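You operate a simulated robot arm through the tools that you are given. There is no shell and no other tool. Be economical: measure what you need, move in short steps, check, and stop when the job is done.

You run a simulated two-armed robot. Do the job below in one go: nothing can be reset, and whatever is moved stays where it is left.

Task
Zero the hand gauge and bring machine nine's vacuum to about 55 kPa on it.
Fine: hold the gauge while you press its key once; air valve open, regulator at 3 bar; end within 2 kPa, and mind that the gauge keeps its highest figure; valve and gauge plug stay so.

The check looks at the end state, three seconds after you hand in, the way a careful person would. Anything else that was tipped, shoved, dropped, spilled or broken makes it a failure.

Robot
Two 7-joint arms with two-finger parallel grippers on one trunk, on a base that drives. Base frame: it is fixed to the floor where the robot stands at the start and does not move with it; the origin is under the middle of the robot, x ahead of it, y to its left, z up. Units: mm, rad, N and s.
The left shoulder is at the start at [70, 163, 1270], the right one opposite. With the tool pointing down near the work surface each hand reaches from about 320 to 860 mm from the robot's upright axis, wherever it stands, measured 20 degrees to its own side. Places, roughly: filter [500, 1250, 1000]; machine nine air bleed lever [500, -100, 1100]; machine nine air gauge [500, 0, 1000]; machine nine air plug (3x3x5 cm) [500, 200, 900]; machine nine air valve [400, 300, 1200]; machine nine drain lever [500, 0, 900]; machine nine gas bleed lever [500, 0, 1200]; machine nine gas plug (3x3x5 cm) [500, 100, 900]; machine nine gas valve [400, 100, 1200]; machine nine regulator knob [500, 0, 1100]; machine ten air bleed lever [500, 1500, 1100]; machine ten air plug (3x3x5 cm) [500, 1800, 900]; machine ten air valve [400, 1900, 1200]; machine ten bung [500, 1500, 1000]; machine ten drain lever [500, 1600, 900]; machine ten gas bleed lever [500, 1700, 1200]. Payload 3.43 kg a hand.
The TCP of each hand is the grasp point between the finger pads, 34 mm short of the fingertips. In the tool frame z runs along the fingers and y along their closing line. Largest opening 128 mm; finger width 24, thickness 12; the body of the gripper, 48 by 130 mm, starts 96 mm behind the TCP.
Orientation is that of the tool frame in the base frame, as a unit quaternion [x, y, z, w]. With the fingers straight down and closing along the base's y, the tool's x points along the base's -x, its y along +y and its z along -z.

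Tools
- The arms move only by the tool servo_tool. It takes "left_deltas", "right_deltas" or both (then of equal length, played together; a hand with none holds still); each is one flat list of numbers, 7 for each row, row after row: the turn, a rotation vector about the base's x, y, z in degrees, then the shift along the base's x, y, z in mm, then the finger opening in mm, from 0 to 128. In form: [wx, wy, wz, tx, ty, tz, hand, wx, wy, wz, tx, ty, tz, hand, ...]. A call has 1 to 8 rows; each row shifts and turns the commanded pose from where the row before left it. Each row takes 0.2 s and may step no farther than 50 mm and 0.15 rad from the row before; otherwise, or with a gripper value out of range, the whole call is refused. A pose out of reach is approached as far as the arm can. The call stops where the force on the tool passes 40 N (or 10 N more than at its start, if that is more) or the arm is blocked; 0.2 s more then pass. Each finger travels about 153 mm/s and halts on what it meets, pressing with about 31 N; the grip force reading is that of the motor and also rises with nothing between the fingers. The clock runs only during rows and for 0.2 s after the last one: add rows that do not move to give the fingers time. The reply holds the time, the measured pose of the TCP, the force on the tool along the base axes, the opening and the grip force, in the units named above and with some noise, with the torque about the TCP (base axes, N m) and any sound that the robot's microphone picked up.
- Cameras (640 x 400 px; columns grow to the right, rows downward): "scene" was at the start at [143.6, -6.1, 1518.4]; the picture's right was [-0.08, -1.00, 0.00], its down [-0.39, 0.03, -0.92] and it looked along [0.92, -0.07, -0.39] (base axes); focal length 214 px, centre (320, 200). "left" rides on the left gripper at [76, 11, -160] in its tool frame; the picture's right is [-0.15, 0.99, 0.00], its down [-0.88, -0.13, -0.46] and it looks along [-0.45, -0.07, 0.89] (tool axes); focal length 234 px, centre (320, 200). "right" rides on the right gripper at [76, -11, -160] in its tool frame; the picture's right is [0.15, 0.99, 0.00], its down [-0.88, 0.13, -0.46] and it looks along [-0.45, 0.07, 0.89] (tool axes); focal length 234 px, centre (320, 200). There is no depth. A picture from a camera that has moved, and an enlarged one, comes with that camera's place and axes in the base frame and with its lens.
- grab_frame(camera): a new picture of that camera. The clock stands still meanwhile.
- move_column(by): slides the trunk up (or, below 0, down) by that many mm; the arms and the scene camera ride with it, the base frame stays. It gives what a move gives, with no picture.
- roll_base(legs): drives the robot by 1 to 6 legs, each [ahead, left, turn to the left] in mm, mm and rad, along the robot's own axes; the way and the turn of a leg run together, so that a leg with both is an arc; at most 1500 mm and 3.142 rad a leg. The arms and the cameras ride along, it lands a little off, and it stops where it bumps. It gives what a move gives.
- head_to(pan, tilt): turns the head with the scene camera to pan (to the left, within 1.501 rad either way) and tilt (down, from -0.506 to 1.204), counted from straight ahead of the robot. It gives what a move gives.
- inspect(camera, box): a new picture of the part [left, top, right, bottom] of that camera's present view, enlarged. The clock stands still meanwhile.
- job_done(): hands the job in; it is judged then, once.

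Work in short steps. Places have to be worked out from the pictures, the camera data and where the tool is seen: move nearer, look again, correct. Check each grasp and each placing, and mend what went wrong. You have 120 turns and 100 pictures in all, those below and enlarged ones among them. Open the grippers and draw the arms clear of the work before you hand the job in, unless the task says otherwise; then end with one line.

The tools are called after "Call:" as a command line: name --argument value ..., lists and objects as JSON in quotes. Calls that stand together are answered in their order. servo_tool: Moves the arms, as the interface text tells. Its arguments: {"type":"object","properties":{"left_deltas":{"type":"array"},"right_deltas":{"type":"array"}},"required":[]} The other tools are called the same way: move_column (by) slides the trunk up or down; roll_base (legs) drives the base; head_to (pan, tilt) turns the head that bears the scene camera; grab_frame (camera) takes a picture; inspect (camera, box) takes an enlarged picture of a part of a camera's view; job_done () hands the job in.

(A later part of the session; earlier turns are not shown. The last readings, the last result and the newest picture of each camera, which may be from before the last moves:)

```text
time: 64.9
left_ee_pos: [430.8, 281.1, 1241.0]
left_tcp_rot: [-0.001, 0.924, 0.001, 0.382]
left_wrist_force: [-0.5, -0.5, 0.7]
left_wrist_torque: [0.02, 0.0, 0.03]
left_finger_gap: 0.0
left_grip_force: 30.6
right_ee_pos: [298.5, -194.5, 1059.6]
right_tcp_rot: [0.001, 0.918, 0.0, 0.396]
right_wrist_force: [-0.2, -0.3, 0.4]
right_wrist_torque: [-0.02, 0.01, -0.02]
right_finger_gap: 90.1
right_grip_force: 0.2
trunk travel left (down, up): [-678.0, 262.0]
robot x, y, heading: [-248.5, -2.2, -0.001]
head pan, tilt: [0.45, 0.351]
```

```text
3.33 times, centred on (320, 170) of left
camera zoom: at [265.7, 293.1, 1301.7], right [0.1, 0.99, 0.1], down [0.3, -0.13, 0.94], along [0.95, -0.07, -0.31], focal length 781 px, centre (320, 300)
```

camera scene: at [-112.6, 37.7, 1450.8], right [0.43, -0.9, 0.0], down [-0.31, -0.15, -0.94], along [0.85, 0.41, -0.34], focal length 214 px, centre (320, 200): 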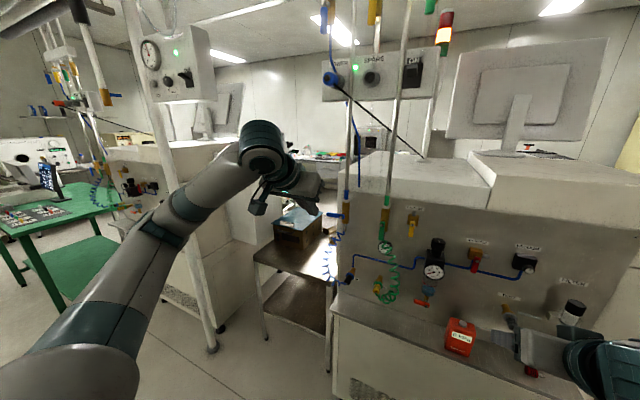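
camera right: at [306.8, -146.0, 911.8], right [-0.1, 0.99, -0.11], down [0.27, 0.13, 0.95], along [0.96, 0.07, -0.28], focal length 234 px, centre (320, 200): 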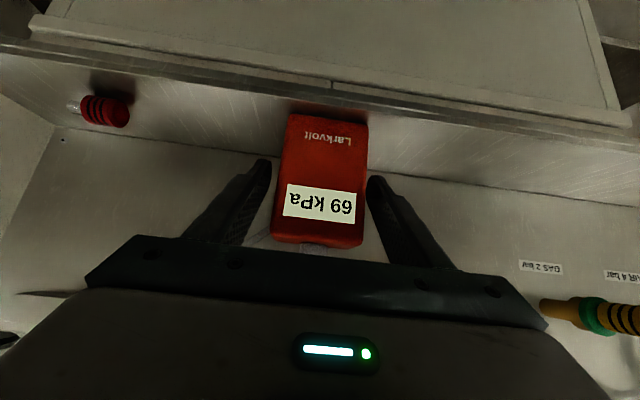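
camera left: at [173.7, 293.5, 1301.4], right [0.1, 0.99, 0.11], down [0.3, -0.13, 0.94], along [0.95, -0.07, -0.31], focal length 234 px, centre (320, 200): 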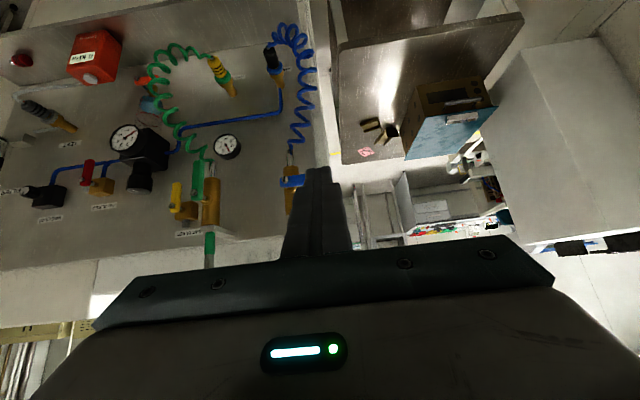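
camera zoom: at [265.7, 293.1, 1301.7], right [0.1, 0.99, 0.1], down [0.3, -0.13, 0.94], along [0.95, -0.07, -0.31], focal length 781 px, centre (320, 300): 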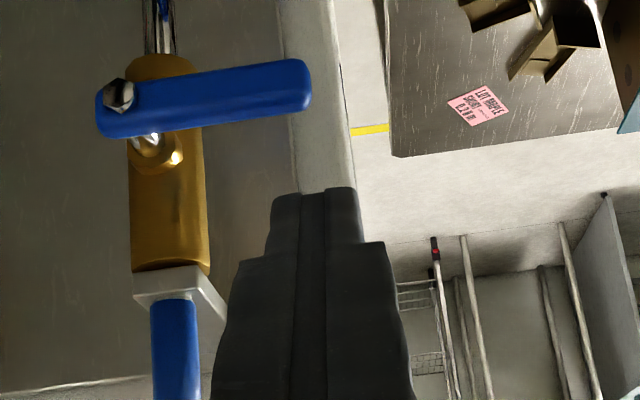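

The lever ends at y≈283, so I shift the finger inward 11 mm, then push the lever down along its arc.

Call:
servo_tool --left_deltas '[0, 0, 0, 0, -11, 0, 0, 0, 0, 0, 0, 0, -20, 0, 0, 0, 0, 0, 1, -12, 0, 0, 0, 0, 0, 1, -12, 0, 0, 0, 0, 0, -4, -10, 0]'

Call:
inspect --camera "left" --box '[240, 110, 400, 230]'

```text
time: 66.1
left_ee_pos: [430.8, 268.2, 1185.4]
left_tcp_rot: [-0.001, 0.924, 0.001, 0.383]
left_wrist_force: [0.4, 1.0, 0.0]
left_wrist_torque: [0.08, 0.0, 0.03]
left_finger_gap: 0.0
left_grip_force: 30.6
right_ee_pos: [300.0, -195.7, 1060.1]
right_tcp_rot: [0.003, 0.919, -0.001, 0.395]
right_wrist_force: [-0.8, -0.5, -0.4]
right_wrist_torque: [-0.01, 0.01, 0.0]
right_finger_gap: 89.6
right_grip_force: 0.1
trunk travel left (down, up): [-678.0, 262.0]
robot x, y, heading: [-250.3, -4.5, 0.001]
head pan, tilt: [0.45, 0.351]
```

```text
3.33 times, centred on (320, 170) of left
camera zoom: at [265.3, 279.4, 1246.8], right [0.1, 0.99, 0.1], down [0.3, -0.13, 0.94], along [0.95, -0.07, -0.31], focal length 781 px, centre (320, 300)
```

zoom: 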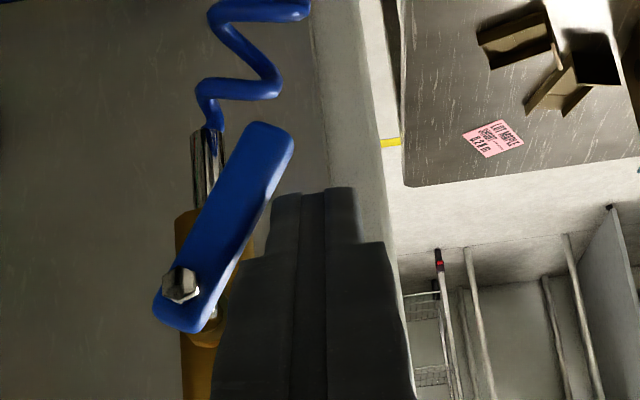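

The lever is about two-thirds round. I push it the rest to vertical.

Call:
servo_tool --left_deltas '[0, 0, 0, 0, -5, -6, 0, 0, 0, 0, 0, -6, -4, 0, 0, 0, 0, 0, -6, 0, 0, 0, 0, 0, 0, -4, 0, 0]'

Call:
inspect --camera "left" --box '[200, 80, 400, 230]'

```text
time: 67.1
left_ee_pos: [429.2, 251.1, 1175.9]
left_tcp_rot: [-0.002, 0.924, 0.001, 0.383]
left_wrist_force: [1.8, 15.5, -1.5]
left_wrist_torque: [0.18, -0.05, 0.19]
left_finger_gap: 0.0
left_grip_force: 31.1
right_ee_pos: [300.0, -192.8, 1059.9]
right_tcp_rot: [0.001, 0.918, -0.001, 0.395]
right_wrist_force: [0.3, 0.5, -0.2]
right_wrist_torque: [-0.01, -0.02, 0.02]
right_finger_gap: 90.1
right_grip_force: 0.1
trunk travel left (down, up): [-678.0, 262.0]
robot x, y, heading: [-252.1, -1.9, -0.004]
head pan, tilt: [0.45, 0.351]
```

```text
2.67 times, centred on (300, 155) of left
camera zoom: at [265.5, 261.9, 1236.5], right [0.1, 0.99, 0.1], down [0.3, -0.13, 0.94], along [0.95, -0.06, -0.31], focal length 624 px, centre (373, 320)
```

zoom: 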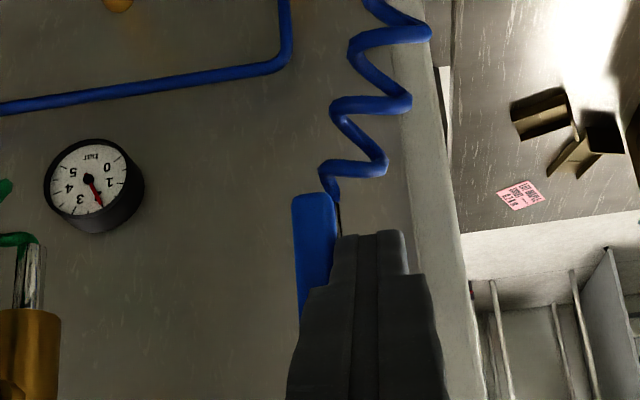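

Lever is along the pipe, at its stop. I withdraw the hand and check the lever, air gauge and display.

Call:
servo_tool --left_deltas '[0, 0, 0, 0, 8, 2, 0, 0, 0, 0, -30, 10, 20, 0, 0, 0, 0, -45, 0, 20, 0, 0, 0, 0, -45, 0, 0, 0]'

Call:
head_to --pan 0.0 --tilt 0.6

Call:
inspect --camera "scene" --box '[220, 100, 420, 240]'

```text
time: 68.1
left_ee_pos: [308.1, 266.1, 1219.8]
left_tcp_rot: [0.0, 0.924, 0.0, 0.384]
left_wrist_force: [-0.2, 0.4, 0.6]
left_wrist_torque: [0.01, -0.03, -0.04]
left_finger_gap: 0.0
left_grip_force: 31.0
right_ee_pos: [298.6, -195.5, 1061.3]
right_tcp_rot: [0.001, 0.918, 0.0, 0.396]
right_wrist_force: [-0.5, 0.3, 0.6]
right_wrist_torque: [0.01, 0.01, -0.01]
right_finger_gap: 89.9
right_grip_force: 0.0
trunk travel left (down, up): [-678.0, 262.0]
robot x, y, heading: [-249.4, -3.7, -0.001]
head pan, tilt: [0.45, 0.351]
```

```text
time: 69.0
left_ee_pos: [308.8, 264.7, 1218.4]
left_tcp_rot: [0.0, 0.924, 0.0, 0.383]
left_wrist_force: [-0.3, 0.1, -0.2]
left_wrist_torque: [0.01, -0.01, 0.03]
left_finger_gap: 0.0
left_grip_force: 31.1
right_ee_pos: [298.9, -195.5, 1059.9]
right_tcp_rot: [0.001, 0.918, 0.0, 0.396]
right_wrist_force: [0.7, 0.3, 0.6]
right_wrist_torque: [-0.01, -0.02, 0.01]
right_finger_gap: 89.8
right_grip_force: 0.0
trunk travel left (down, up): [-678.0, 262.0]
robot x, y, heading: [-248.0, -1.6, 0.002]
head pan, tilt: [0.0, 0.6]
```

```text
2.86 times, centred on (320, 170) of scene
camera zoom: at [-110.3, -1.5, 1428.3], right [0.0, -1.0, 0.0], down [-0.56, 0.0, -0.83], along [0.83, 0.0, -0.56], focal length 613 px, centre (320, 286)
```

zoom: 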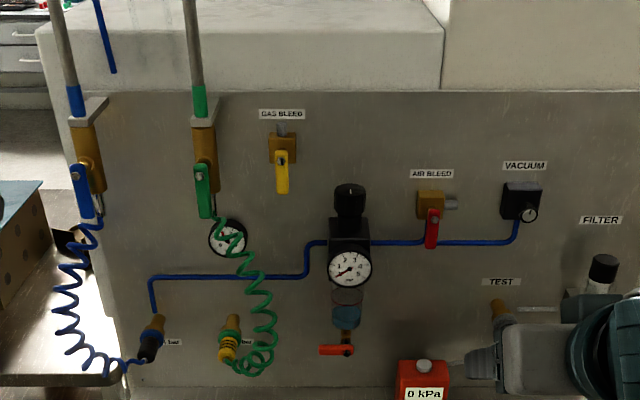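

Valve open; air gauge still 0 bar and display 0 kPa. I bring the left hand back to the regulator, yawed for a clockwise turn.

Call:
servo_tool --left_deltas '[0, 0, 0, 0, -44, -5, 0, 0, 0, 5, 0, -44, -5, 0, 0, 0, 5, 0, -44, -5, 30, 0, 0, 5, 0, -44, -5, 60, 0, 0, 6, 5, -44, -5, 60, 0, 0, 6, 15, -44, -5, 60, 0, 0, 6, 20, -44, -5, 60, 0, 0, 6, 20, -40, -4, 60]'

Call:
servo_tool --left_deltas '[0, 0, 0, 40, -3, 0, 60, 0, 0, 0, 30, 0, 0, 60]'

Call:
inspect --camera "left" --box '[220, 90, 420, 240]'

```text
time: 70.8
left_ee_pos: [371.3, -88.9, 1178.1]
left_tcp_rot: [-0.309, 0.87, 0.129, 0.361]
left_wrist_force: [-0.2, -0.3, -0.2]
left_wrist_torque: [0.03, 0.03, 0.03]
left_finger_gap: 59.9
left_grip_force: 0.0
right_ee_pos: [299.3, -196.2, 1060.3]
right_tcp_rot: [0.002, 0.918, 0.001, 0.396]
right_wrist_force: [-0.1, 0.2, 0.6]
right_wrist_torque: [0.04, -0.02, 0.0]
right_finger_gap: 89.8
right_grip_force: 0.0
trunk travel left (down, up): [-678.0, 262.0]
robot x, y, heading: [-248.9, -0.6, -0.001]
head pan, tilt: [0.0, 0.6]
```

```text
time: 71.4
left_ee_pos: [440.3, -88.4, 1178.0]
left_tcp_rot: [-0.307, 0.871, 0.128, 0.361]
left_wrist_force: [-0.9, -0.1, -0.6]
left_wrist_torque: [-0.01, -0.01, -0.01]
left_finger_gap: 60.1
left_grip_force: 0.1
right_ee_pos: [300.3, -195.7, 1059.5]
right_tcp_rot: [0.001, 0.918, 0.0, 0.396]
right_wrist_force: [-0.5, 0.2, 0.2]
right_wrist_torque: [0.02, 0.02, 0.0]
right_finger_gap: 89.9
right_grip_force: 0.1
trunk travel left (down, up): [-678.0, 262.0]
robot x, y, heading: [-250.8, -1.7, -0.0]
head pan, tilt: [0.0, 0.6]
```

```text
2.67 times, centred on (320, 165) of left
camera zoom: at [306.3, -185.2, 1239.6], right [-0.54, 0.83, 0.11], down [0.32, 0.09, 0.94], along [0.78, 0.55, -0.31], focal length 624 px, centre (320, 293)
```

zoom: 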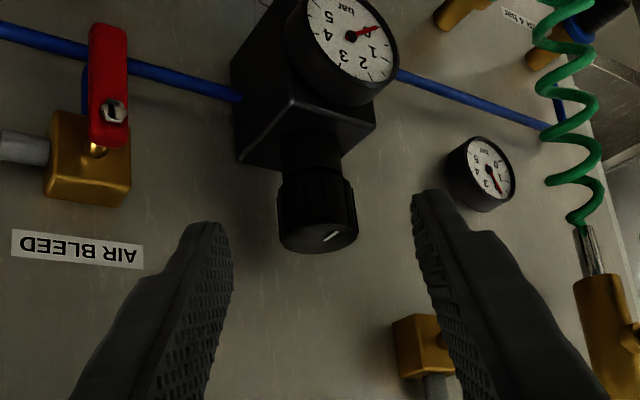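

Aligned over the knob. I advance, close, and turn clockwise 28°.

Call:
servo_tool --left_deltas '[0, 0, 0, 19.5, 12.8, -18.7, 60, 0, 0, 0, 19.5, 12.8, -18.7, 60, 0, 0, 0, 19, 12.8, -18.6, 60, 0, 0, 0, 0, 0, 0, 35, 0, 0, 0, 0, 0, 0, 15, 0, 0, 0, 0, 0, 0, 15]'

Call:
servo_tool --left_deltas '[0, 0, -7, -1.7, 2.1, 0, 15, 0, 0, -7, -1.3, 2.3, 0, 15, 0, 0, -7, -0.9, 2.5, 0, 15, 0, 0, -7, -0.6, 2.7, 0, 15]'

Call:
inspect --camera "scene" --box '[290, 130, 400, 250]'

```text
time: 72.8
left_ee_pos: [497.9, -47.6, 1122.7]
left_tcp_rot: [-0.309, 0.871, 0.128, 0.361]
left_wrist_force: [-1.3, 4.3, -2.9]
left_wrist_torque: [-0.25, -0.28, 0.02]
left_finger_gap: 32.9
left_grip_force: 44.6
right_ee_pos: [299.3, -193.7, 1059.8]
right_tcp_rot: [0.0, 0.918, 0.0, 0.395]
right_wrist_force: [0.3, -0.1, 0.5]
right_wrist_torque: [-0.01, 0.01, -0.01]
right_finger_gap: 90.3
right_grip_force: 0.0
trunk travel left (down, up): [-678.0, 262.0]
robot x, y, heading: [-247.5, -2.2, -0.007]
head pan, tilt: [0.0, 0.6]
```

```text
time: 73.8
left_ee_pos: [493.9, -39.7, 1123.0]
left_tcp_rot: [-0.088, 0.92, 0.035, 0.381]
left_wrist_force: [2.8, 3.0, -1.2]
left_wrist_torque: [-0.59, 0.2, 0.05]
left_finger_gap: 33.2
left_grip_force: 44.1
right_ee_pos: [298.9, -194.3, 1060.3]
right_tcp_rot: [0.002, 0.918, -0.001, 0.396]
right_wrist_force: [-0.3, 0.0, -0.1]
right_wrist_torque: [0.02, -0.02, 0.0]
right_finger_gap: 89.9
right_grip_force: 0.1
trunk travel left (down, up): [-678.0, 262.0]
robot x, y, heading: [-249.3, -3.2, -0.005]
head pan, tilt: [0.0, 0.6]
```

```text
3.33 times, centred on (345, 190) of scene
camera zoom: at [-109.3, -1.1, 1428.2], right [0.0, -1.0, 0.0], down [-0.57, 0.0, -0.82], along [0.82, 0.0, -0.57], focal length 715 px, centre (237, 233)
```

zoom: 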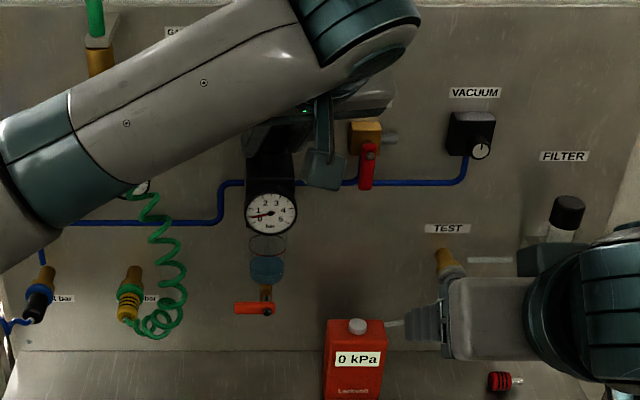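

Pressure starts to move a little (~0.4 bar), display 0. I turn another 21° and check.

Call:
servo_tool --left_deltas '[0, 0, -7, -0.4, 2.7, 0, 15, 0, 0, -7, 0, 2.7, 0, 15, 0, 0, -7, 0.3, 2.7, 0, 15]'

Call:
inspect --camera "scene" --box '[310, 170, 390, 250]'

```text
time: 74.6
left_ee_pos: [494.8, -32.7, 1122.8]
left_tcp_rot: [0.083, 0.92, -0.035, 0.382]
left_wrist_force: [6.2, -3.1, 1.8]
left_wrist_torque: [-0.42, 0.42, -0.05]
left_finger_gap: 33.0
left_grip_force: 45.0
right_ee_pos: [299.7, -196.2, 1059.4]
right_tcp_rot: [0.002, 0.918, 0.0, 0.396]
right_wrist_force: [-0.8, 0.2, -0.8]
right_wrist_torque: [-0.02, 0.02, 0.03]
right_finger_gap: 90.3
right_grip_force: 0.1
trunk travel left (down, up): [-678.0, 262.0]
robot x, y, heading: [-248.5, 1.8, 0.0]
head pan, tilt: [0.0, 0.6]
```

```text
5.00 times, centred on (350, 210) of scene
camera zoom: at [-108.9, -2.1, 1428.2], right [0.0, -1.0, 0.0], down [-0.57, 0.0, -0.82], along [0.82, 0.0, -0.57], focal length 1072 px, centre (170, 150)
```

zoom: 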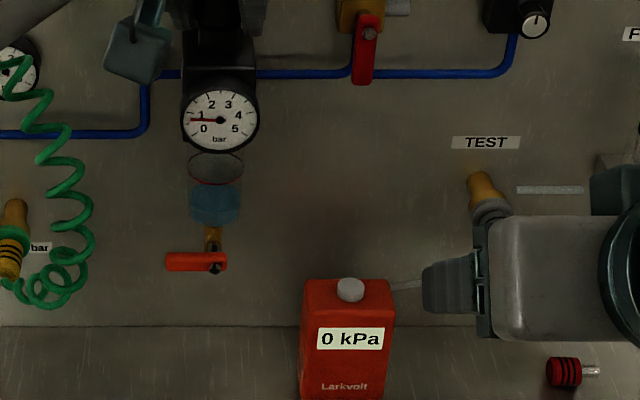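

About 0.8 bar, display still 0. I open, swing back around the knob for a fresh grip.

Call:
servo_tool --left_deltas '[0, 0, 0, 0, 0, 0, 55, 0, 0, 0, 0, 0, 0, 58, 0, 0, 8.2, 0.1, -3.1, 0, 58, 0, 0, 8.2, 0.3, -3.1, 0, 58, 0, 0, 8.2, 0.6, -3, 0, 58, 0, 0, 8.2, 0.9, -2.9, 0, 58, 0, 0, 8.2, 1.2, -2.8, 0, 58, 0, 0, 8, 1.5, -2.7, 0, 58]'

Call:
servo_tool --left_deltas '[0, 0, 0, 0, 0, 0, 30, 0, 0, 0, 0, 0, 0, 15, 0, 0, 0, 0, 0, 0, 15, 0, 0, -7, -1.7, 2.1, 0, 15, 0, 0, -7, -1.3, 2.3, 0, 15, 0, 0, -7, -0.9, 2.5, 0, 15]'

Call:
inspect --camera "scene" --box '[310, 170, 390, 250]'

```text
time: 76.4
left_ee_pos: [494.6, -53.2, 1123.8]
left_tcp_rot: [-0.307, 0.871, 0.129, 0.361]
left_wrist_force: [-19.9, -9.9, -3.5]
left_wrist_torque: [-0.11, 0.5, -0.68]
left_finger_gap: 54.7
left_grip_force: 0.1
right_ee_pos: [297.7, -197.2, 1061.1]
right_tcp_rot: [0.001, 0.918, 0.001, 0.396]
right_wrist_force: [-0.2, -0.1, 0.5]
right_wrist_torque: [0.02, 0.04, 0.01]
right_finger_gap: 90.0
right_grip_force: 0.0
trunk travel left (down, up): [-678.0, 262.0]
robot x, y, heading: [-249.7, 0.9, -0.002]
head pan, tilt: [0.0, 0.6]
```

```text
time: 77.8
left_ee_pos: [496.9, -41.0, 1125.7]
left_tcp_rot: [-0.146, 0.912, 0.06, 0.379]
left_wrist_force: [20.8, -0.1, 25.2]
left_wrist_torque: [-0.03, -0.3, -0.15]
left_finger_gap: 33.1
left_grip_force: 45.1
right_ee_pos: [299.3, -194.7, 1060.5]
right_tcp_rot: [0.002, 0.918, -0.001, 0.396]
right_wrist_force: [-0.1, -0.1, 0.2]
right_wrist_torque: [0.0, -0.01, 0.02]
right_finger_gap: 90.0
right_grip_force: 0.0
trunk travel left (down, up): [-678.0, 262.0]
robot x, y, heading: [-247.5, -2.8, -0.0]
head pan, tilt: [0.0, 0.6]
```

```text
5.00 times, centred on (350, 210) of scene
camera zoom: at [-109.7, -1.4, 1428.4], right [0.0, -1.0, 0.0], down [-0.57, 0.0, -0.82], along [0.82, 0.0, -0.57], focal length 1072 px, centre (170, 150)
```

zoom: 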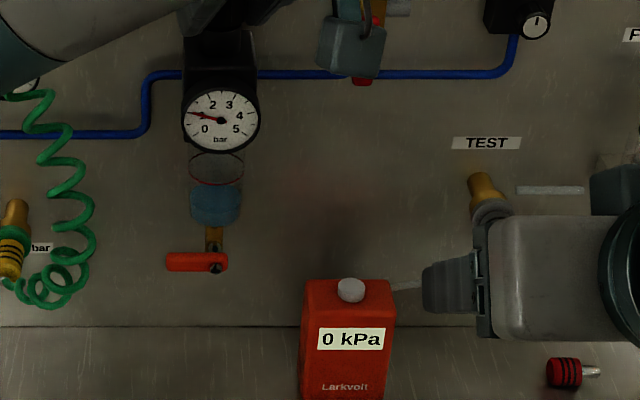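

~1.1 bar, display 0; but the grip is strained (20–25 N). I relax it: open a little, re-close, then turn on.

Call:
servo_tool --left_deltas '[0, 0, 0, 0, 0, 0, 45, 0, 0, 0, -1, 0, 0, 45, 0, 0, 0, 0, 0, 0, 15, 0, 0, 0, 0, 0, 0, 15]'

Call:
servo_tool --left_deltas '[0, 0, -7, -0.5, 2.7, 0, 15, 0, 0, -7, -0.2, 2.7, 0, 15, 0, 0, -7, 0, 2.7, 0, 15, 0, 0, -7, 0.3, 2.7, 0, 15]'

Call:
inspect --camera "scene" --box '[310, 170, 390, 250]'

```text
time: 78.8
left_ee_pos: [494.4, -44.1, 1121.6]
left_tcp_rot: [-0.144, 0.913, 0.061, 0.376]
left_wrist_force: [-5.2, -1.3, -8.9]
left_wrist_torque: [-0.36, 0.4, -0.01]
left_finger_gap: 33.0
left_grip_force: 44.8
right_ee_pos: [300.3, -196.4, 1059.9]
right_tcp_rot: [0.001, 0.918, 0.0, 0.396]
right_wrist_force: [-0.4, 0.7, 0.5]
right_wrist_torque: [0.0, 0.0, 0.02]
right_finger_gap: 90.1
right_grip_force: 0.0
trunk travel left (down, up): [-678.0, 262.0]
robot x, y, heading: [-250.4, -4.8, 0.0]
head pan, tilt: [0.0, 0.6]
```

```text
time: 79.8
left_ee_pos: [493.3, -30.9, 1123.0]
left_tcp_rot: [0.083, 0.921, -0.034, 0.38]
left_wrist_force: [-15.7, -3.4, -22.0]
left_wrist_torque: [-0.28, 0.62, -0.16]
left_finger_gap: 33.0
left_grip_force: 45.1
right_ee_pos: [299.8, -195.1, 1060.0]
right_tcp_rot: [0.001, 0.918, 0.0, 0.396]
right_wrist_force: [0.4, -0.3, 0.6]
right_wrist_torque: [-0.01, 0.03, 0.01]
right_finger_gap: 90.2
right_grip_force: 0.1
trunk travel left (down, up): [-678.0, 262.0]
robot x, y, heading: [-250.2, 0.3, 0.005]
head pan, tilt: [0.0, 0.6]
```

```text
5.00 times, centred on (350, 210) of scene
camera zoom: at [-109.7, -2.2, 1428.0], right [0.0, -1.0, 0.0], down [-0.57, 0.0, -0.82], along [0.82, 0.0, -0.57], focal length 1072 px, centre (170, 150)
```

zoom: 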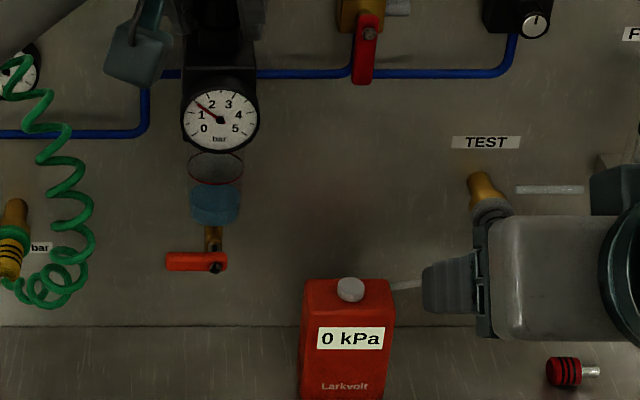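

~1.4 bar, display 0. Next regrip, this time swinging a bit farther from the panel.

Call:
servo_tool --left_deltas '[0, 0, 0, 0, 0, 0, 50, 0, 0, 8.2, -8, -3.1, 0, 50, 0, 0, 8.2, 0.3, -3.1, 0, 50, 0, 0, 8.2, 0.6, -3, 0, 50, 0, 0, 8.2, 0.9, -2.9, 0, 50, 0, 0, 8.2, 1.2, -2.8, 0, 50, 0, 0, 8, 1.5, -2.7, 0, 50, 0, 0, 0, 6, 0, 0, 45]'

Call:
servo_tool --left_deltas '[0, 0, 0, 0, 0, 0, 30, 0, 0, 0, 0, 0, 0, 15, 0, 0, 0, 0, 0, 0, 15, 0, 0, -7, -1.7, 2.1, 0, 15, 0, 0, -7, -1.3, 2.3, 0, 15, 0, 0, -7, -0.9, 2.5, 0, 15]'

Call:
inspect --camera "scene" --box '[310, 170, 390, 250]'

```text
time: 81.6
left_ee_pos: [497.2, -48.7, 1123.5]
left_tcp_rot: [-0.309, 0.871, 0.128, 0.36]
left_wrist_force: [0.3, 0.3, -1.2]
left_wrist_torque: [-0.03, 0.03, 0.04]
left_finger_gap: 45.0
left_grip_force: 0.0
right_ee_pos: [300.4, -195.3, 1059.9]
right_tcp_rot: [0.0, 0.918, 0.0, 0.396]
right_wrist_force: [0.1, 1.5, 0.6]
right_wrist_torque: [-0.01, 0.0, 0.0]
right_finger_gap: 90.3
right_grip_force: 0.1
trunk travel left (down, up): [-678.0, 262.0]
robot x, y, heading: [-249.1, -1.9, -0.001]
head pan, tilt: [0.0, 0.6]
```

```text
time: 83.0
left_ee_pos: [492.9, -42.3, 1124.4]
left_tcp_rot: [-0.144, 0.912, 0.059, 0.378]
left_wrist_force: [13.0, -3.7, 7.2]
left_wrist_torque: [-0.59, 0.33, -0.16]
left_finger_gap: 32.9
left_grip_force: 45.1
right_ee_pos: [300.3, -195.5, 1059.7]
right_tcp_rot: [0.001, 0.919, -0.001, 0.395]
right_wrist_force: [0.1, -0.2, 0.8]
right_wrist_torque: [0.03, 0.0, -0.02]
right_finger_gap: 89.9
right_grip_force: 0.1
trunk travel left (down, up): [-678.0, 262.0]
robot x, y, heading: [-249.8, -3.7, 0.001]
head pan, tilt: [0.0, 0.6]
```

```text
5.00 times, centred on (350, 210) of scene
camera zoom: at [-108.5, -2.3, 1428.2], right [0.0, -1.0, 0.0], down [-0.57, 0.0, -0.82], along [0.82, 0.0, -0.57], focal length 1072 px, centre (170, 150)
```

zoom: 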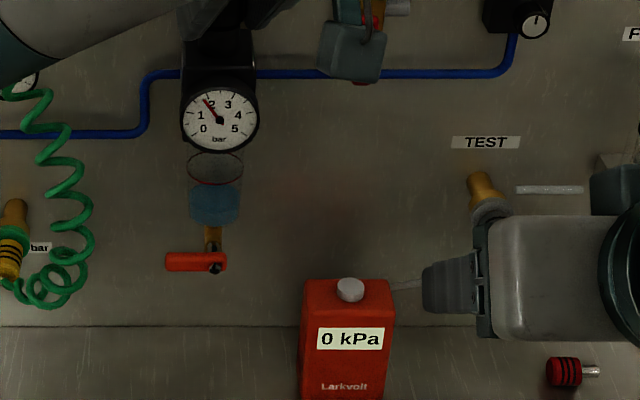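

~1.8 bar. Continue 28° more.

Call:
servo_tool --left_deltas '[0, 0, -7, -0.5, 2.7, 0, 15, 0, 0, -7, -0.2, 2.7, 0, 15, 0, 0, -7, 0, 2.7, 0, 15, 0, 0, -7, 0.3, 2.7, 0, 15]'

Call:
servo_tool --left_deltas '[0, 0, 0, 0, 0, 0, 50, 0, 0, 8.2, -8, -3.1, 0, 50, 0, 0, 8.2, 0.3, -3.1, 0, 50, 0, 0, 8.2, 0.6, -3, 0, 50, 0, 0, 8.2, 0.9, -2.9, 0, 50, 0, 0, 8.2, 1.2, -2.8, 0, 50, 0, 0, 8, 1.5, -2.7, 0, 50, 0, 0, 0, 6, 0, 0, 45]'

Call:
inspect --camera "scene" --box '[310, 170, 390, 250]'

```text
time: 84.0
left_ee_pos: [491.2, -32.1, 1122.7]
left_tcp_rot: [0.082, 0.92, -0.034, 0.382]
left_wrist_force: [13.4, -6.3, 10.7]
left_wrist_torque: [-0.5, -0.18, -0.09]
left_finger_gap: 33.1
left_grip_force: 44.9
right_ee_pos: [300.9, -195.8, 1058.6]
right_tcp_rot: [0.001, 0.918, 0.0, 0.396]
right_wrist_force: [-0.1, 0.2, 0.0]
right_wrist_torque: [-0.02, -0.01, 0.03]
right_finger_gap: 89.9
right_grip_force: 0.0
trunk travel left (down, up): [-678.0, 262.0]
robot x, y, heading: [-250.3, -0.5, -0.004]
head pan, tilt: [0.0, 0.6]
```

```text
time: 85.8
left_ee_pos: [494.6, -47.7, 1123.1]
left_tcp_rot: [-0.309, 0.871, 0.128, 0.36]
left_wrist_force: [-0.7, -0.1, -0.1]
left_wrist_torque: [-0.02, 0.01, -0.02]
left_finger_gap: 45.1
left_grip_force: 0.0
right_ee_pos: [299.2, -194.5, 1060.4]
right_tcp_rot: [0.0, 0.918, 0.0, 0.396]
right_wrist_force: [0.1, 0.4, 0.0]
right_wrist_torque: [-0.01, -0.03, 0.01]
right_finger_gap: 89.9
right_grip_force: 0.0
trunk travel left (down, up): [-678.0, 262.0]
robot x, y, heading: [-251.9, -4.6, -0.001]
head pan, tilt: [0.0, 0.6]
```

```text
5.00 times, centred on (350, 210) of scene
camera zoom: at [-109.5, -0.9, 1428.1], right [0.0, -1.0, 0.0], down [-0.57, 0.0, -0.82], along [0.82, 0.0, -0.57], focal length 1072 px, centre (170, 150)
```

zoom: 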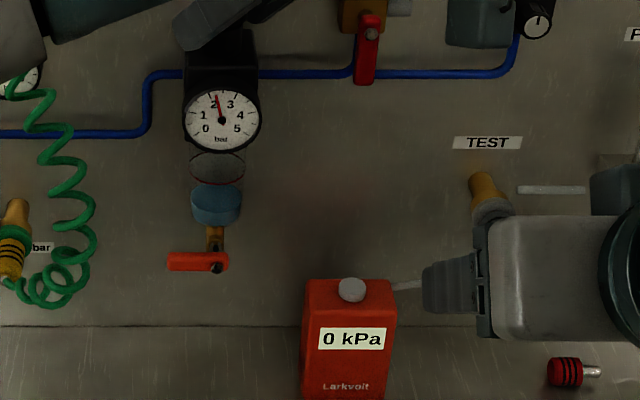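

~2.2 bar. Close and turn 42° more, then read.

Call:
servo_tool --left_deltas '[0, 0, 0, 0, 0, 0, 30, 0, 0, 0, 0, 0, 0, 15, 0, 0, 0, 0, 0, 0, 15, 0, 0, -7, -1.7, 2.1, 0, 15, 0, 0, -7, -1.3, 2.3, 0, 15, 0, 0, -7, -0.9, 2.5, 0, 15, 0, 0, -7, -0.6, 2.7, 0, 15, 0, 0, -7, -0.4, 2.7, 0, 15]'

Call:
inspect --camera "scene" --box '[310, 170, 390, 250]'

```text
time: 87.6
left_ee_pos: [492.1, -37.2, 1121.5]
left_tcp_rot: [-0.032, 0.923, 0.013, 0.383]
left_wrist_force: [15.8, -7.9, 5.9]
left_wrist_torque: [-0.75, -0.27, -0.21]
left_finger_gap: 33.0
left_grip_force: 45.5
right_ee_pos: [299.9, -196.0, 1058.2]
right_tcp_rot: [0.0, 0.919, 0.001, 0.394]
right_wrist_force: [0.7, 0.6, 0.1]
right_wrist_torque: [-0.02, -0.01, -0.01]
right_finger_gap: 89.9
right_grip_force: 0.1
trunk travel left (down, up): [-678.0, 262.0]
robot x, y, heading: [-250.0, -1.2, 0.0]
head pan, tilt: [0.0, 0.6]
```

```text
5.00 times, centred on (350, 210) of scene
camera zoom: at [-107.9, -2.7, 1428.1], right [0.0, -1.0, 0.0], down [-0.57, 0.0, -0.82], along [0.82, 0.0, -0.57], focal length 1072 px, centre (170, 150)
```

zoom: 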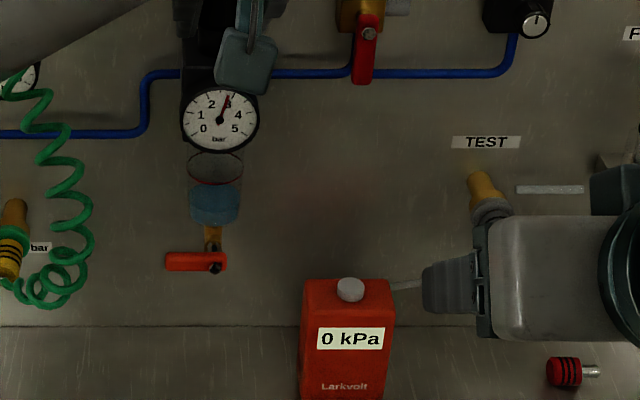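

Near 3 bar; I enlarge the gauge to read it precisely.

Call:
inspect --camera "scene" --box '[327, 183, 347, 203]'

```text
16.00 times, centred on (337, 193) of scene
camera zoom: at [-107.9, -2.7, 1428.1], right [0.0, -1.0, 0.0], down [-0.57, 0.0, -0.82], along [0.82, 0.0, -0.57], focal length 3432 px, centre (48, 312)
```

zoom: 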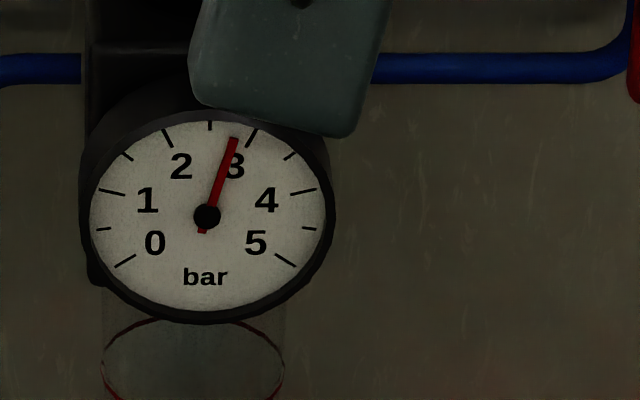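

Reads ~2.82 bar; 11° more should give 3.0.

Call:
servo_tool --left_deltas '[0, 0, -6, -0.1, 2.3, 0, 15, 0, 0, -6, 0, 2.3, 0, 15, 0, 0, 0, 0, 0, 0, 15]'

Call:
inspect --camera "scene" --box '[327, 183, 347, 203]'

```text
time: 88.4
left_ee_pos: [491.7, -31.7, 1123.0]
left_tcp_rot: [0.064, 0.921, -0.026, 0.382]
left_wrist_force: [19.4, -8.9, 12.2]
left_wrist_torque: [-0.53, -0.3, -0.17]
left_finger_gap: 33.2
left_grip_force: 44.8
right_ee_pos: [302.4, -196.3, 1058.8]
right_tcp_rot: [0.001, 0.919, 0.001, 0.394]
right_wrist_force: [0.9, -0.1, 0.5]
right_wrist_torque: [0.01, -0.02, -0.01]
right_finger_gap: 89.8
right_grip_force: 0.0
trunk travel left (down, up): [-678.0, 262.0]
robot x, y, heading: [-249.9, -3.5, -0.004]
head pan, tilt: [0.0, 0.6]
```

```text
16.00 times, centred on (337, 193) of scene
camera zoom: at [-107.9, -3.2, 1428.1], right [0.0, -1.0, 0.0], down [-0.57, 0.0, -0.82], along [0.82, 0.0, -0.57], focal length 3432 px, centre (48, 312)
```

zoom: 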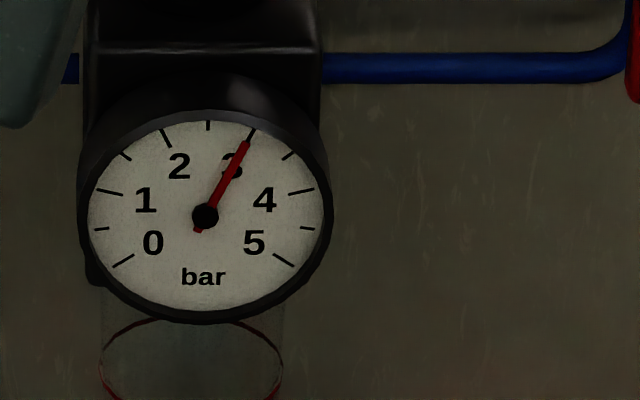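

Exactly 3.0 bar. I release the regulator, draw the left hand away to the left, and look at the vacuum knob with the right camera.

Call:
servo_tool --left_deltas '[0, 0, 0, 0, 0, 0, 50, 0, 0, 0, 0, 0, 0, 60, 0, 0, 0, -18, 2, 18, 60, 0, 0, 0, -25, 0, 25, 60, 0, 0, 0, -30, 10, 20, 60, 0, 0, 0, -40, 20, 0, 60, 0, 0, 0, -30, 35, 0, 60, 0, 0, 0, -20, 40, 0, 60]'

Call:
grab_frame --camera "right"

Call:
inspect --camera "scene" --box '[310, 140, 410, 240]'

```text
time: 90.2
left_ee_pos: [325.2, 77.7, 1186.5]
left_tcp_rot: [0.065, 0.921, -0.028, 0.383]
left_wrist_force: [-0.6, 0.8, 0.4]
left_wrist_torque: [-0.01, -0.02, -0.03]
left_finger_gap: 60.2
left_grip_force: 0.2
right_ee_pos: [298.4, -193.3, 1061.1]
right_tcp_rot: [0.001, 0.918, 0.0, 0.395]
right_wrist_force: [-1.2, 1.2, 0.3]
right_wrist_torque: [-0.01, -0.02, -0.04]
right_finger_gap: 90.1
right_grip_force: 0.1
trunk travel left (down, up): [-678.0, 262.0]
robot x, y, heading: [-250.7, -3.0, -0.0]
head pan, tilt: [0.0, 0.6]
```

```text
25 pictures are left
camera right: at [130.9, -203.5, 1115.2], right [-0.1, 0.99, -0.11], down [0.27, 0.13, 0.95], along [0.96, 0.06, -0.28], focal length 234 px, centre (320, 200)
```

right: 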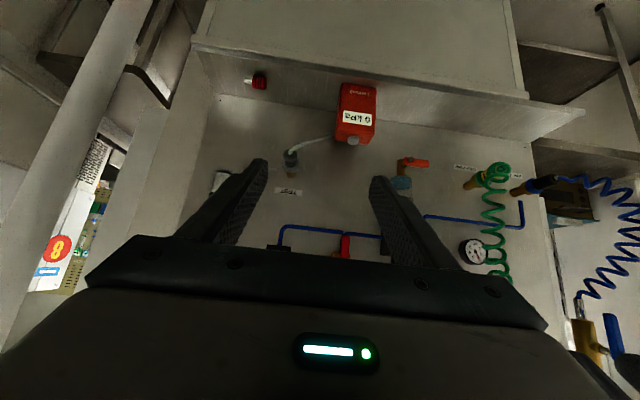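

```text
4.00 times, centred on (360, 190) of scene
camera zoom: at [-111.1, 1.0, 1428.3], right [0.0, -1.0, 0.0], down [-0.56, 0.0, -0.83], along [0.83, 0.0, -0.56], focal length 858 px, centre (160, 240)
```

zoom: 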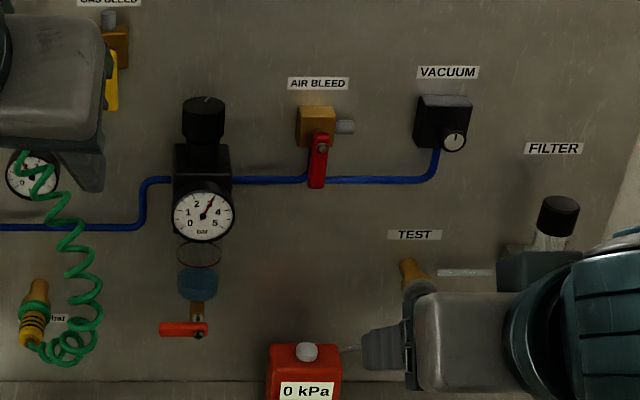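

3 bar holds and the display is 0. Vacuum knob front at about [496,-231,1116], axis toward the robot. I bring the right hand to it, tilted 60°.

Call:
servo_tool --right_deltas '[0, -3.3, 0, 22, -9.5, 27, 70, 0, -3.3, 0, 22, -9.5, 27, 60, 0, -3.3, 0, 22, -9.5, 27, 50, 0, -3.3, 0, 22, -9.5, 26, 50, 0, 0, 0, 20, 0, 0, 50]'

Call:
inspect --camera "right" --box '[200, 80, 440, 240]'

```text
time: 91.4
left_ee_pos: [326.5, 75.3, 1185.4]
left_tcp_rot: [0.064, 0.922, -0.027, 0.381]
left_wrist_force: [1.2, 1.0, 0.7]
left_wrist_torque: [-0.01, 0.03, 0.0]
left_finger_gap: 59.9
left_grip_force: 0.1
right_ee_pos: [408.6, -231.2, 1167.5]
right_tcp_rot: [0.002, 0.867, -0.001, 0.498]
right_wrist_force: [0.5, 0.3, 0.5]
right_wrist_torque: [0.02, 0.03, -0.01]
right_finger_gap: 50.1
right_grip_force: 0.0
trunk travel left (down, up): [-678.0, 262.0]
robot x, y, heading: [-246.6, 1.0, 0.0]
head pan, tilt: [0.0, 0.6]
```

```text
2.50 times, centred on (320, 160) of right
camera zoom: at [233.7, -242.5, 1181.9], right [-0.07, 0.99, -0.13], down [0.05, 0.13, 0.99], along [1.0, 0.07, -0.06], focal length 585 px, centre (320, 300)
```

zoom: 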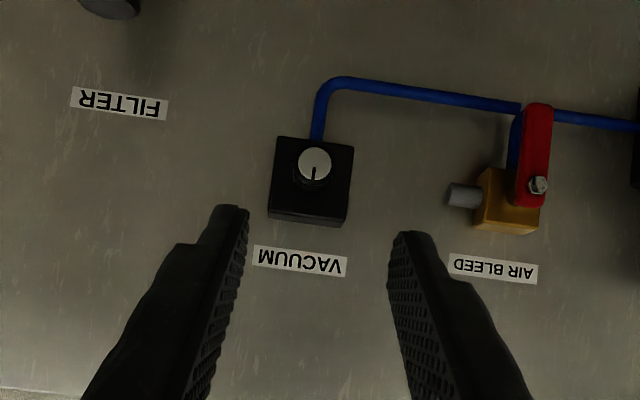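

Knob ≈[513,-234,1101] combining views. I advance so fingertips come up to it, then look.

Call:
servo_tool --right_deltas '[0, 0, 0, 16, -0.7, -12.5, 45, 0, 0, 0, 16, -0.7, -12.5, 45, 0, 0, 0, 16, -0.6, -12.5, 45, 0, 0, 0, 14, -0.6, -11.5, 45, 0, 0, 0, 0, 0, 0, 45]'

Call:
inspect --camera "right" --box '[240, 110, 400, 230]'

Call:
inspect --camera "scene" --box '[310, 140, 430, 240]'

```text
time: 92.6
left_ee_pos: [325.0, 75.2, 1186.7]
left_tcp_rot: [0.064, 0.921, -0.026, 0.383]
left_wrist_force: [0.9, 0.3, -0.3]
left_wrist_torque: [0.05, 0.03, -0.04]
left_finger_gap: 60.0
left_grip_force: 0.1
right_ee_pos: [470.4, -235.8, 1119.8]
right_tcp_rot: [0.001, 0.867, 0.0, 0.499]
right_wrist_force: [-0.3, 0.1, -0.1]
right_wrist_torque: [0.02, -0.01, 0.01]
right_finger_gap: 44.8
right_grip_force: 0.0
trunk travel left (down, up): [-678.0, 262.0]
robot x, y, heading: [-252.0, -2.7, -0.001]
head pan, tilt: [0.0, 0.6]
```

```text
3.33 times, centred on (320, 170) of right
camera zoom: at [293.6, -245.7, 1132.8], right [-0.07, 0.99, -0.13], down [0.05, 0.13, 0.99], along [1.0, 0.07, -0.06], focal length 781 px, centre (320, 300)
```

zoom: 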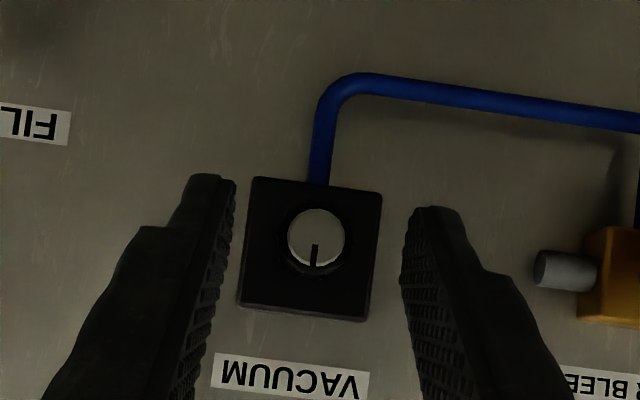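

```text
4.00 times, centred on (370, 190) of scene
camera zoom: at [-110.6, -1.6, 1428.3], right [0.0, -1.0, 0.0], down [-0.56, 0.0, -0.83], along [0.83, 0.0, -0.56], focal length 858 px, centre (120, 240)
```

zoom: 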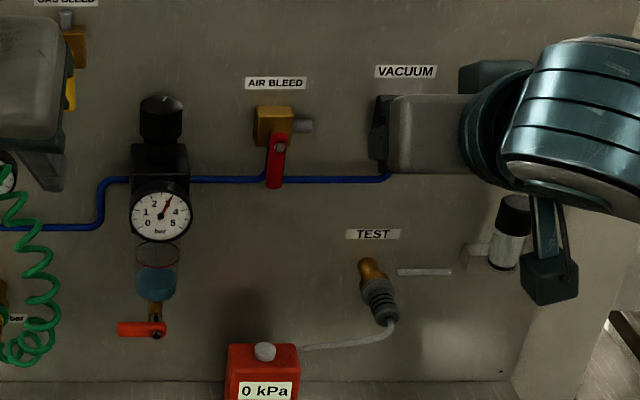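

Knob face refined to [499,-234.5,1104], ~20 mm across; fingertips are level with it. Advance 9 mm and close.

Call:
servo_tool --right_deltas '[0, 0, 0, 5, 1, 1, 45, 0, 0, 0, 4, 0, 0.5, 45, 0, 0, 0, 0, 0, 0, 30, 0, 0, 0, 0, 0, 0, 5, 0, 0, 0, 0, 0, 0, 5, 0, 0, 0, 0, 0, 0, 5]'

Call:
inspect --camera "right" --box '[240, 110, 400, 230]'

```text
time: 94.0
left_ee_pos: [326.4, 72.9, 1186.0]
left_tcp_rot: [0.065, 0.922, -0.026, 0.382]
left_wrist_force: [-0.4, 1.0, -0.6]
left_wrist_torque: [0.01, -0.02, 0.01]
left_finger_gap: 59.9
left_grip_force: 0.1
right_ee_pos: [478.5, -236.2, 1120.0]
right_tcp_rot: [0.001, 0.867, 0.0, 0.499]
right_wrist_force: [0.9, -5.3, 1.6]
right_wrist_torque: [-0.1, 0.35, 0.12]
right_finger_gap: 19.6
right_grip_force: 45.1
trunk travel left (down, up): [-678.0, 262.0]
robot x, y, heading: [-251.3, -3.1, 0.003]
head pan, tilt: [0.0, 0.6]
```

```text
3.33 times, centred on (320, 170) of right
camera zoom: at [302.9, -246.1, 1134.3], right [-0.07, 0.99, -0.12], down [0.05, 0.13, 0.99], along [1.0, 0.06, -0.06], focal length 781 px, centre (320, 300)
```

zoom: 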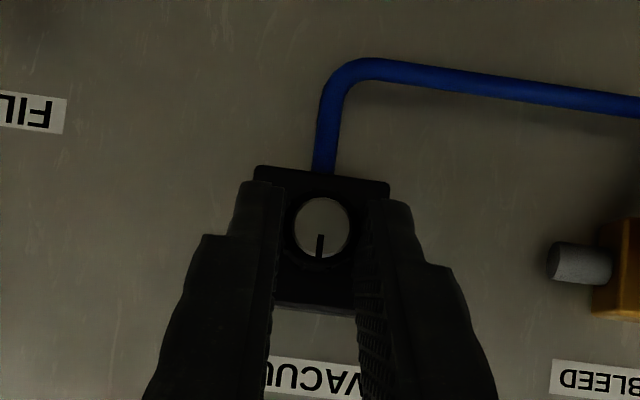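

Gripped (19.6 mm). I turn it clockwise (as seen by me) 14° and read the display.

Call:
servo_tool --right_deltas '[7, 0, 0, 0, -1.95, -0.12, 5, 7, 0, 0, 0, -1.9, -0.35, 5, 0, 0, 0, 0, 0, 0, 5]'

Call:
inspect --camera "scene" --box '[325, 180, 385, 240]'

```text
time: 94.8
left_ee_pos: [325.8, 74.1, 1186.5]
left_tcp_rot: [0.065, 0.921, -0.026, 0.382]
left_wrist_force: [-0.2, 0.3, -0.2]
left_wrist_torque: [0.01, 0.01, -0.02]
left_finger_gap: 60.0
left_grip_force: 0.1
right_ee_pos: [478.8, -238.8, 1117.3]
right_tcp_rot: [0.062, 0.861, 0.107, 0.494]
right_wrist_force: [-0.1, -6.1, 1.2]
right_wrist_torque: [-0.48, -0.65, -0.1]
right_finger_gap: 19.5
right_grip_force: 45.2
trunk travel left (down, up): [-678.0, 262.0]
robot x, y, heading: [-251.1, -0.1, 0.001]
head pan, tilt: [0.0, 0.6]
```

```text
6.67 times, centred on (355, 210) of scene
camera zoom: at [-110.2, -2.4, 1428.2], right [0.0, -1.0, 0.0], down [-0.57, 0.0, -0.82], along [0.82, 0.0, -0.57], focal length 1430 px, centre (87, 133)
```

zoom: 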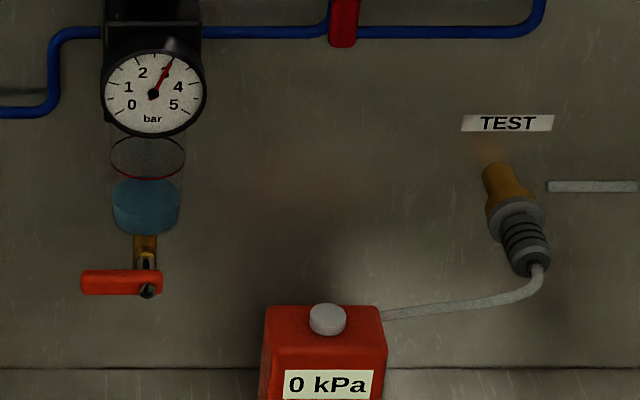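

Still 0, with −0.48 N m resistance. I try the other way, 28° counter-clockwise.

Call:
servo_tool --right_deltas '[-7, 0, 0, 0, 1.9, 0.35, 5, -7, 0, 0, 0, 1.95, 0.12, 5, -7, 0, 0, 0, 1.95, -0.12, 5, -7, 0, 0, 0, 1.9, -0.35, 5, 0, 0, 0, 0, 0, 0, 5]'

Call:
inspect --camera "right" --box '[240, 70, 400, 190]'

Call:
inspect --camera "scene" --box '[330, 190, 390, 250]'

```text
time: 96.0
left_ee_pos: [326.5, 72.9, 1186.6]
left_tcp_rot: [0.065, 0.922, -0.026, 0.382]
left_wrist_force: [-0.1, 0.1, -0.9]
left_wrist_torque: [-0.02, 0.02, 0.02]
left_finger_gap: 60.1
left_grip_force: 0.1
right_ee_pos: [478.2, -232.6, 1119.1]
right_tcp_rot: [-0.06, 0.861, -0.106, 0.495]
right_wrist_force: [1.3, -7.2, 2.9]
right_wrist_torque: [-0.16, 0.06, -0.14]
right_finger_gap: 19.3
right_grip_force: 45.0
trunk travel left (down, up): [-678.0, 262.0]
robot x, y, heading: [-251.1, -3.5, -0.005]
head pan, tilt: [0.0, 0.6]
```

```text
3.33 times, centred on (320, 130) of right
camera zoom: at [302.9, -238.6, 1135.7], right [-0.07, 0.93, -0.36], down [0.05, 0.37, 0.93], along [1.0, 0.05, -0.07], focal length 781 px, centre (320, 433)
```

zoom: 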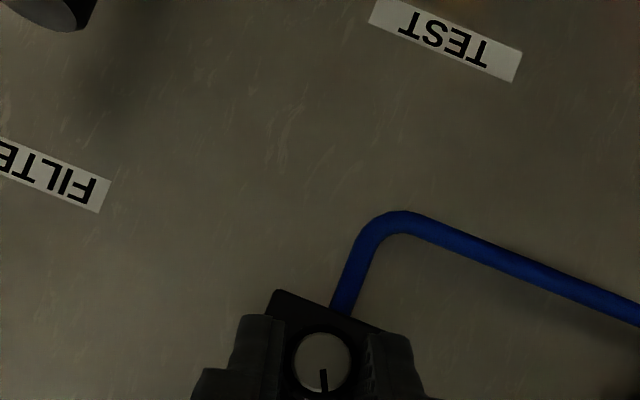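

```text
6.67 times, centred on (360, 220) of scene
camera zoom: at [-110.3, -2.9, 1428.3], right [0.0, -1.0, 0.0], down [-0.56, 0.0, -0.83], along [0.83, 0.0, -0.56], focal length 1430 px, centre (53, 67)
```

zoom: 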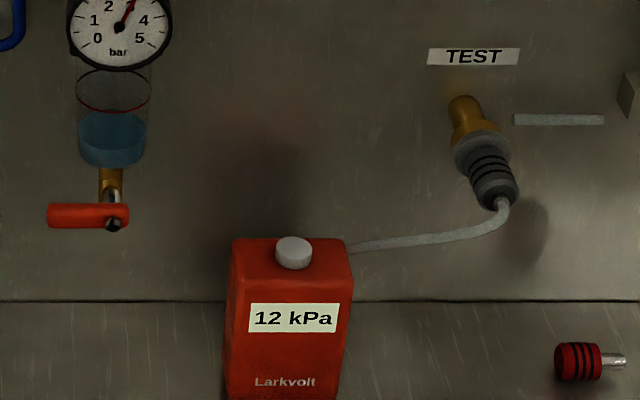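

Counter-clockwise raises it: 12 kPa. I turn 14° further.

Call:
servo_tool --right_deltas '[-7, 0, 0, 0, 1.85, -0.6, 5, -7, 0, 0, 0, 1.75, -0.8, 5, 0, 0, 0, 0, 0, 0, 5, 0, 0, 0, 0, 0, 0, 5]'

Call:
inspect --camera "scene" --box '[330, 190, 390, 250]'

```text
time: 97.0
left_ee_pos: [326.2, 72.7, 1186.5]
left_tcp_rot: [0.064, 0.922, -0.025, 0.382]
left_wrist_force: [0.2, -0.1, -0.4]
left_wrist_torque: [0.03, 0.01, 0.02]
left_finger_gap: 59.9
left_grip_force: 0.1
right_ee_pos: [479.0, -229.1, 1117.6]
right_tcp_rot: [-0.118, 0.841, -0.21, 0.485]
right_wrist_force: [3.3, -10.4, 5.8]
right_wrist_torque: [-0.18, -0.03, -0.13]
right_finger_gap: 19.2
right_grip_force: 45.2
trunk travel left (down, up): [-678.0, 262.0]
robot x, y, heading: [-247.5, -4.3, 0.0]
head pan, tilt: [0.0, 0.6]
```

```text
6.67 times, centred on (360, 220) of scene
camera zoom: at [-110.1, -3.3, 1428.3], right [0.0, -1.0, 0.0], down [-0.57, 0.0, -0.82], along [0.82, 0.0, -0.57], focal length 1430 px, centre (53, 67)
```

zoom: 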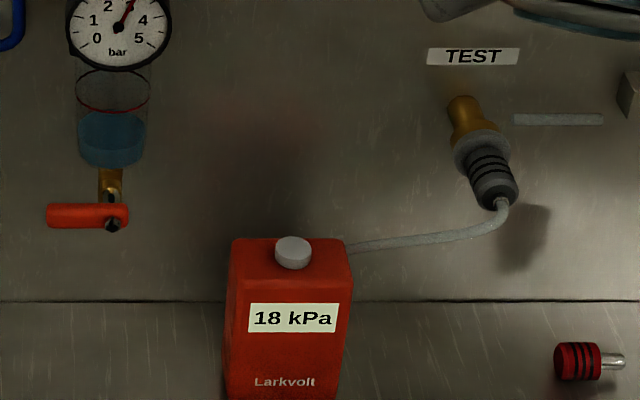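

18 kPa: ~0.43 kPa per degree. I go on 21°.

Call:
servo_tool --right_deltas '[-7, 0, 0, 0, 1.3, -1.0, 5, -7, 0, 0, 0, 1.2, -1.2, 5, -7, 0, 0, 0, 1.1, -1.4, 5, 0, 0, 0, 0, 0, 0, 5]'

Call:
servo_tool --right_deltas '[0, 0, 0, 0, 0, 0, 40, 0, 0, 0, 0, 0, 0, 42]'

Call:
inspect --camera "scene" --box '[330, 170, 410, 250]'

```text
time: 98.0
left_ee_pos: [325.1, 73.6, 1186.6]
left_tcp_rot: [0.065, 0.922, -0.026, 0.382]
left_wrist_force: [0.6, -1.0, -0.7]
left_wrist_torque: [0.0, 0.04, -0.02]
left_finger_gap: 60.1
left_grip_force: 0.0
right_ee_pos: [478.3, -224.8, 1116.0]
right_tcp_rot: [-0.205, 0.789, -0.36, 0.454]
right_wrist_force: [8.7, -9.9, 12.1]
right_wrist_torque: [-0.28, -0.25, -0.16]
right_finger_gap: 19.2
right_grip_force: 44.9
trunk travel left (down, up): [-678.0, 262.0]
robot x, y, heading: [-250.0, -4.9, 0.002]
head pan, tilt: [0.0, 0.6]
```

```text
time: 98.6
left_ee_pos: [326.7, 75.2, 1186.9]
left_tcp_rot: [0.065, 0.922, -0.026, 0.381]
left_wrist_force: [-0.1, 0.3, 0.2]
left_wrist_torque: [-0.01, -0.01, 0.02]
left_finger_gap: 60.0
left_grip_force: 0.1
right_ee_pos: [479.0, -223.3, 1113.1]
right_tcp_rot: [-0.207, 0.789, -0.359, 0.453]
right_wrist_force: [1.0, -0.1, 0.1]
right_wrist_torque: [-0.02, -0.01, 0.03]
right_finger_gap: 42.2
right_grip_force: 0.1
trunk travel left (down, up): [-678.0, 262.0]
robot x, y, heading: [-245.0, -3.1, 0.003]
head pan, tilt: [0.0, 0.6]
```

```text
5.00 times, centred on (370, 210) of scene
camera zoom: at [-110.0, -1.9, 1428.2], right [0.0, -1.0, 0.0], down [-0.57, 0.0, -0.82], along [0.82, 0.0, -0.57], focal length 1072 px, centre (70, 150)
```

zoom: 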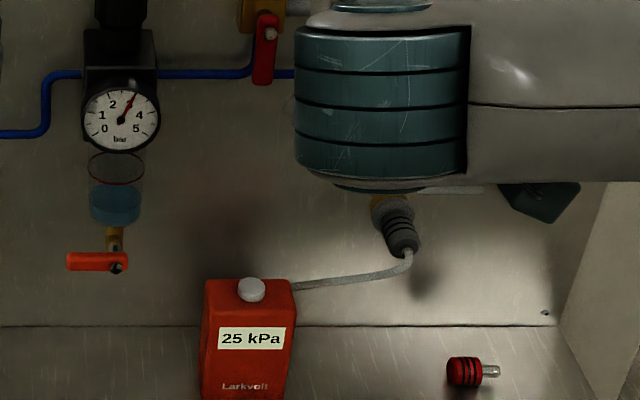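

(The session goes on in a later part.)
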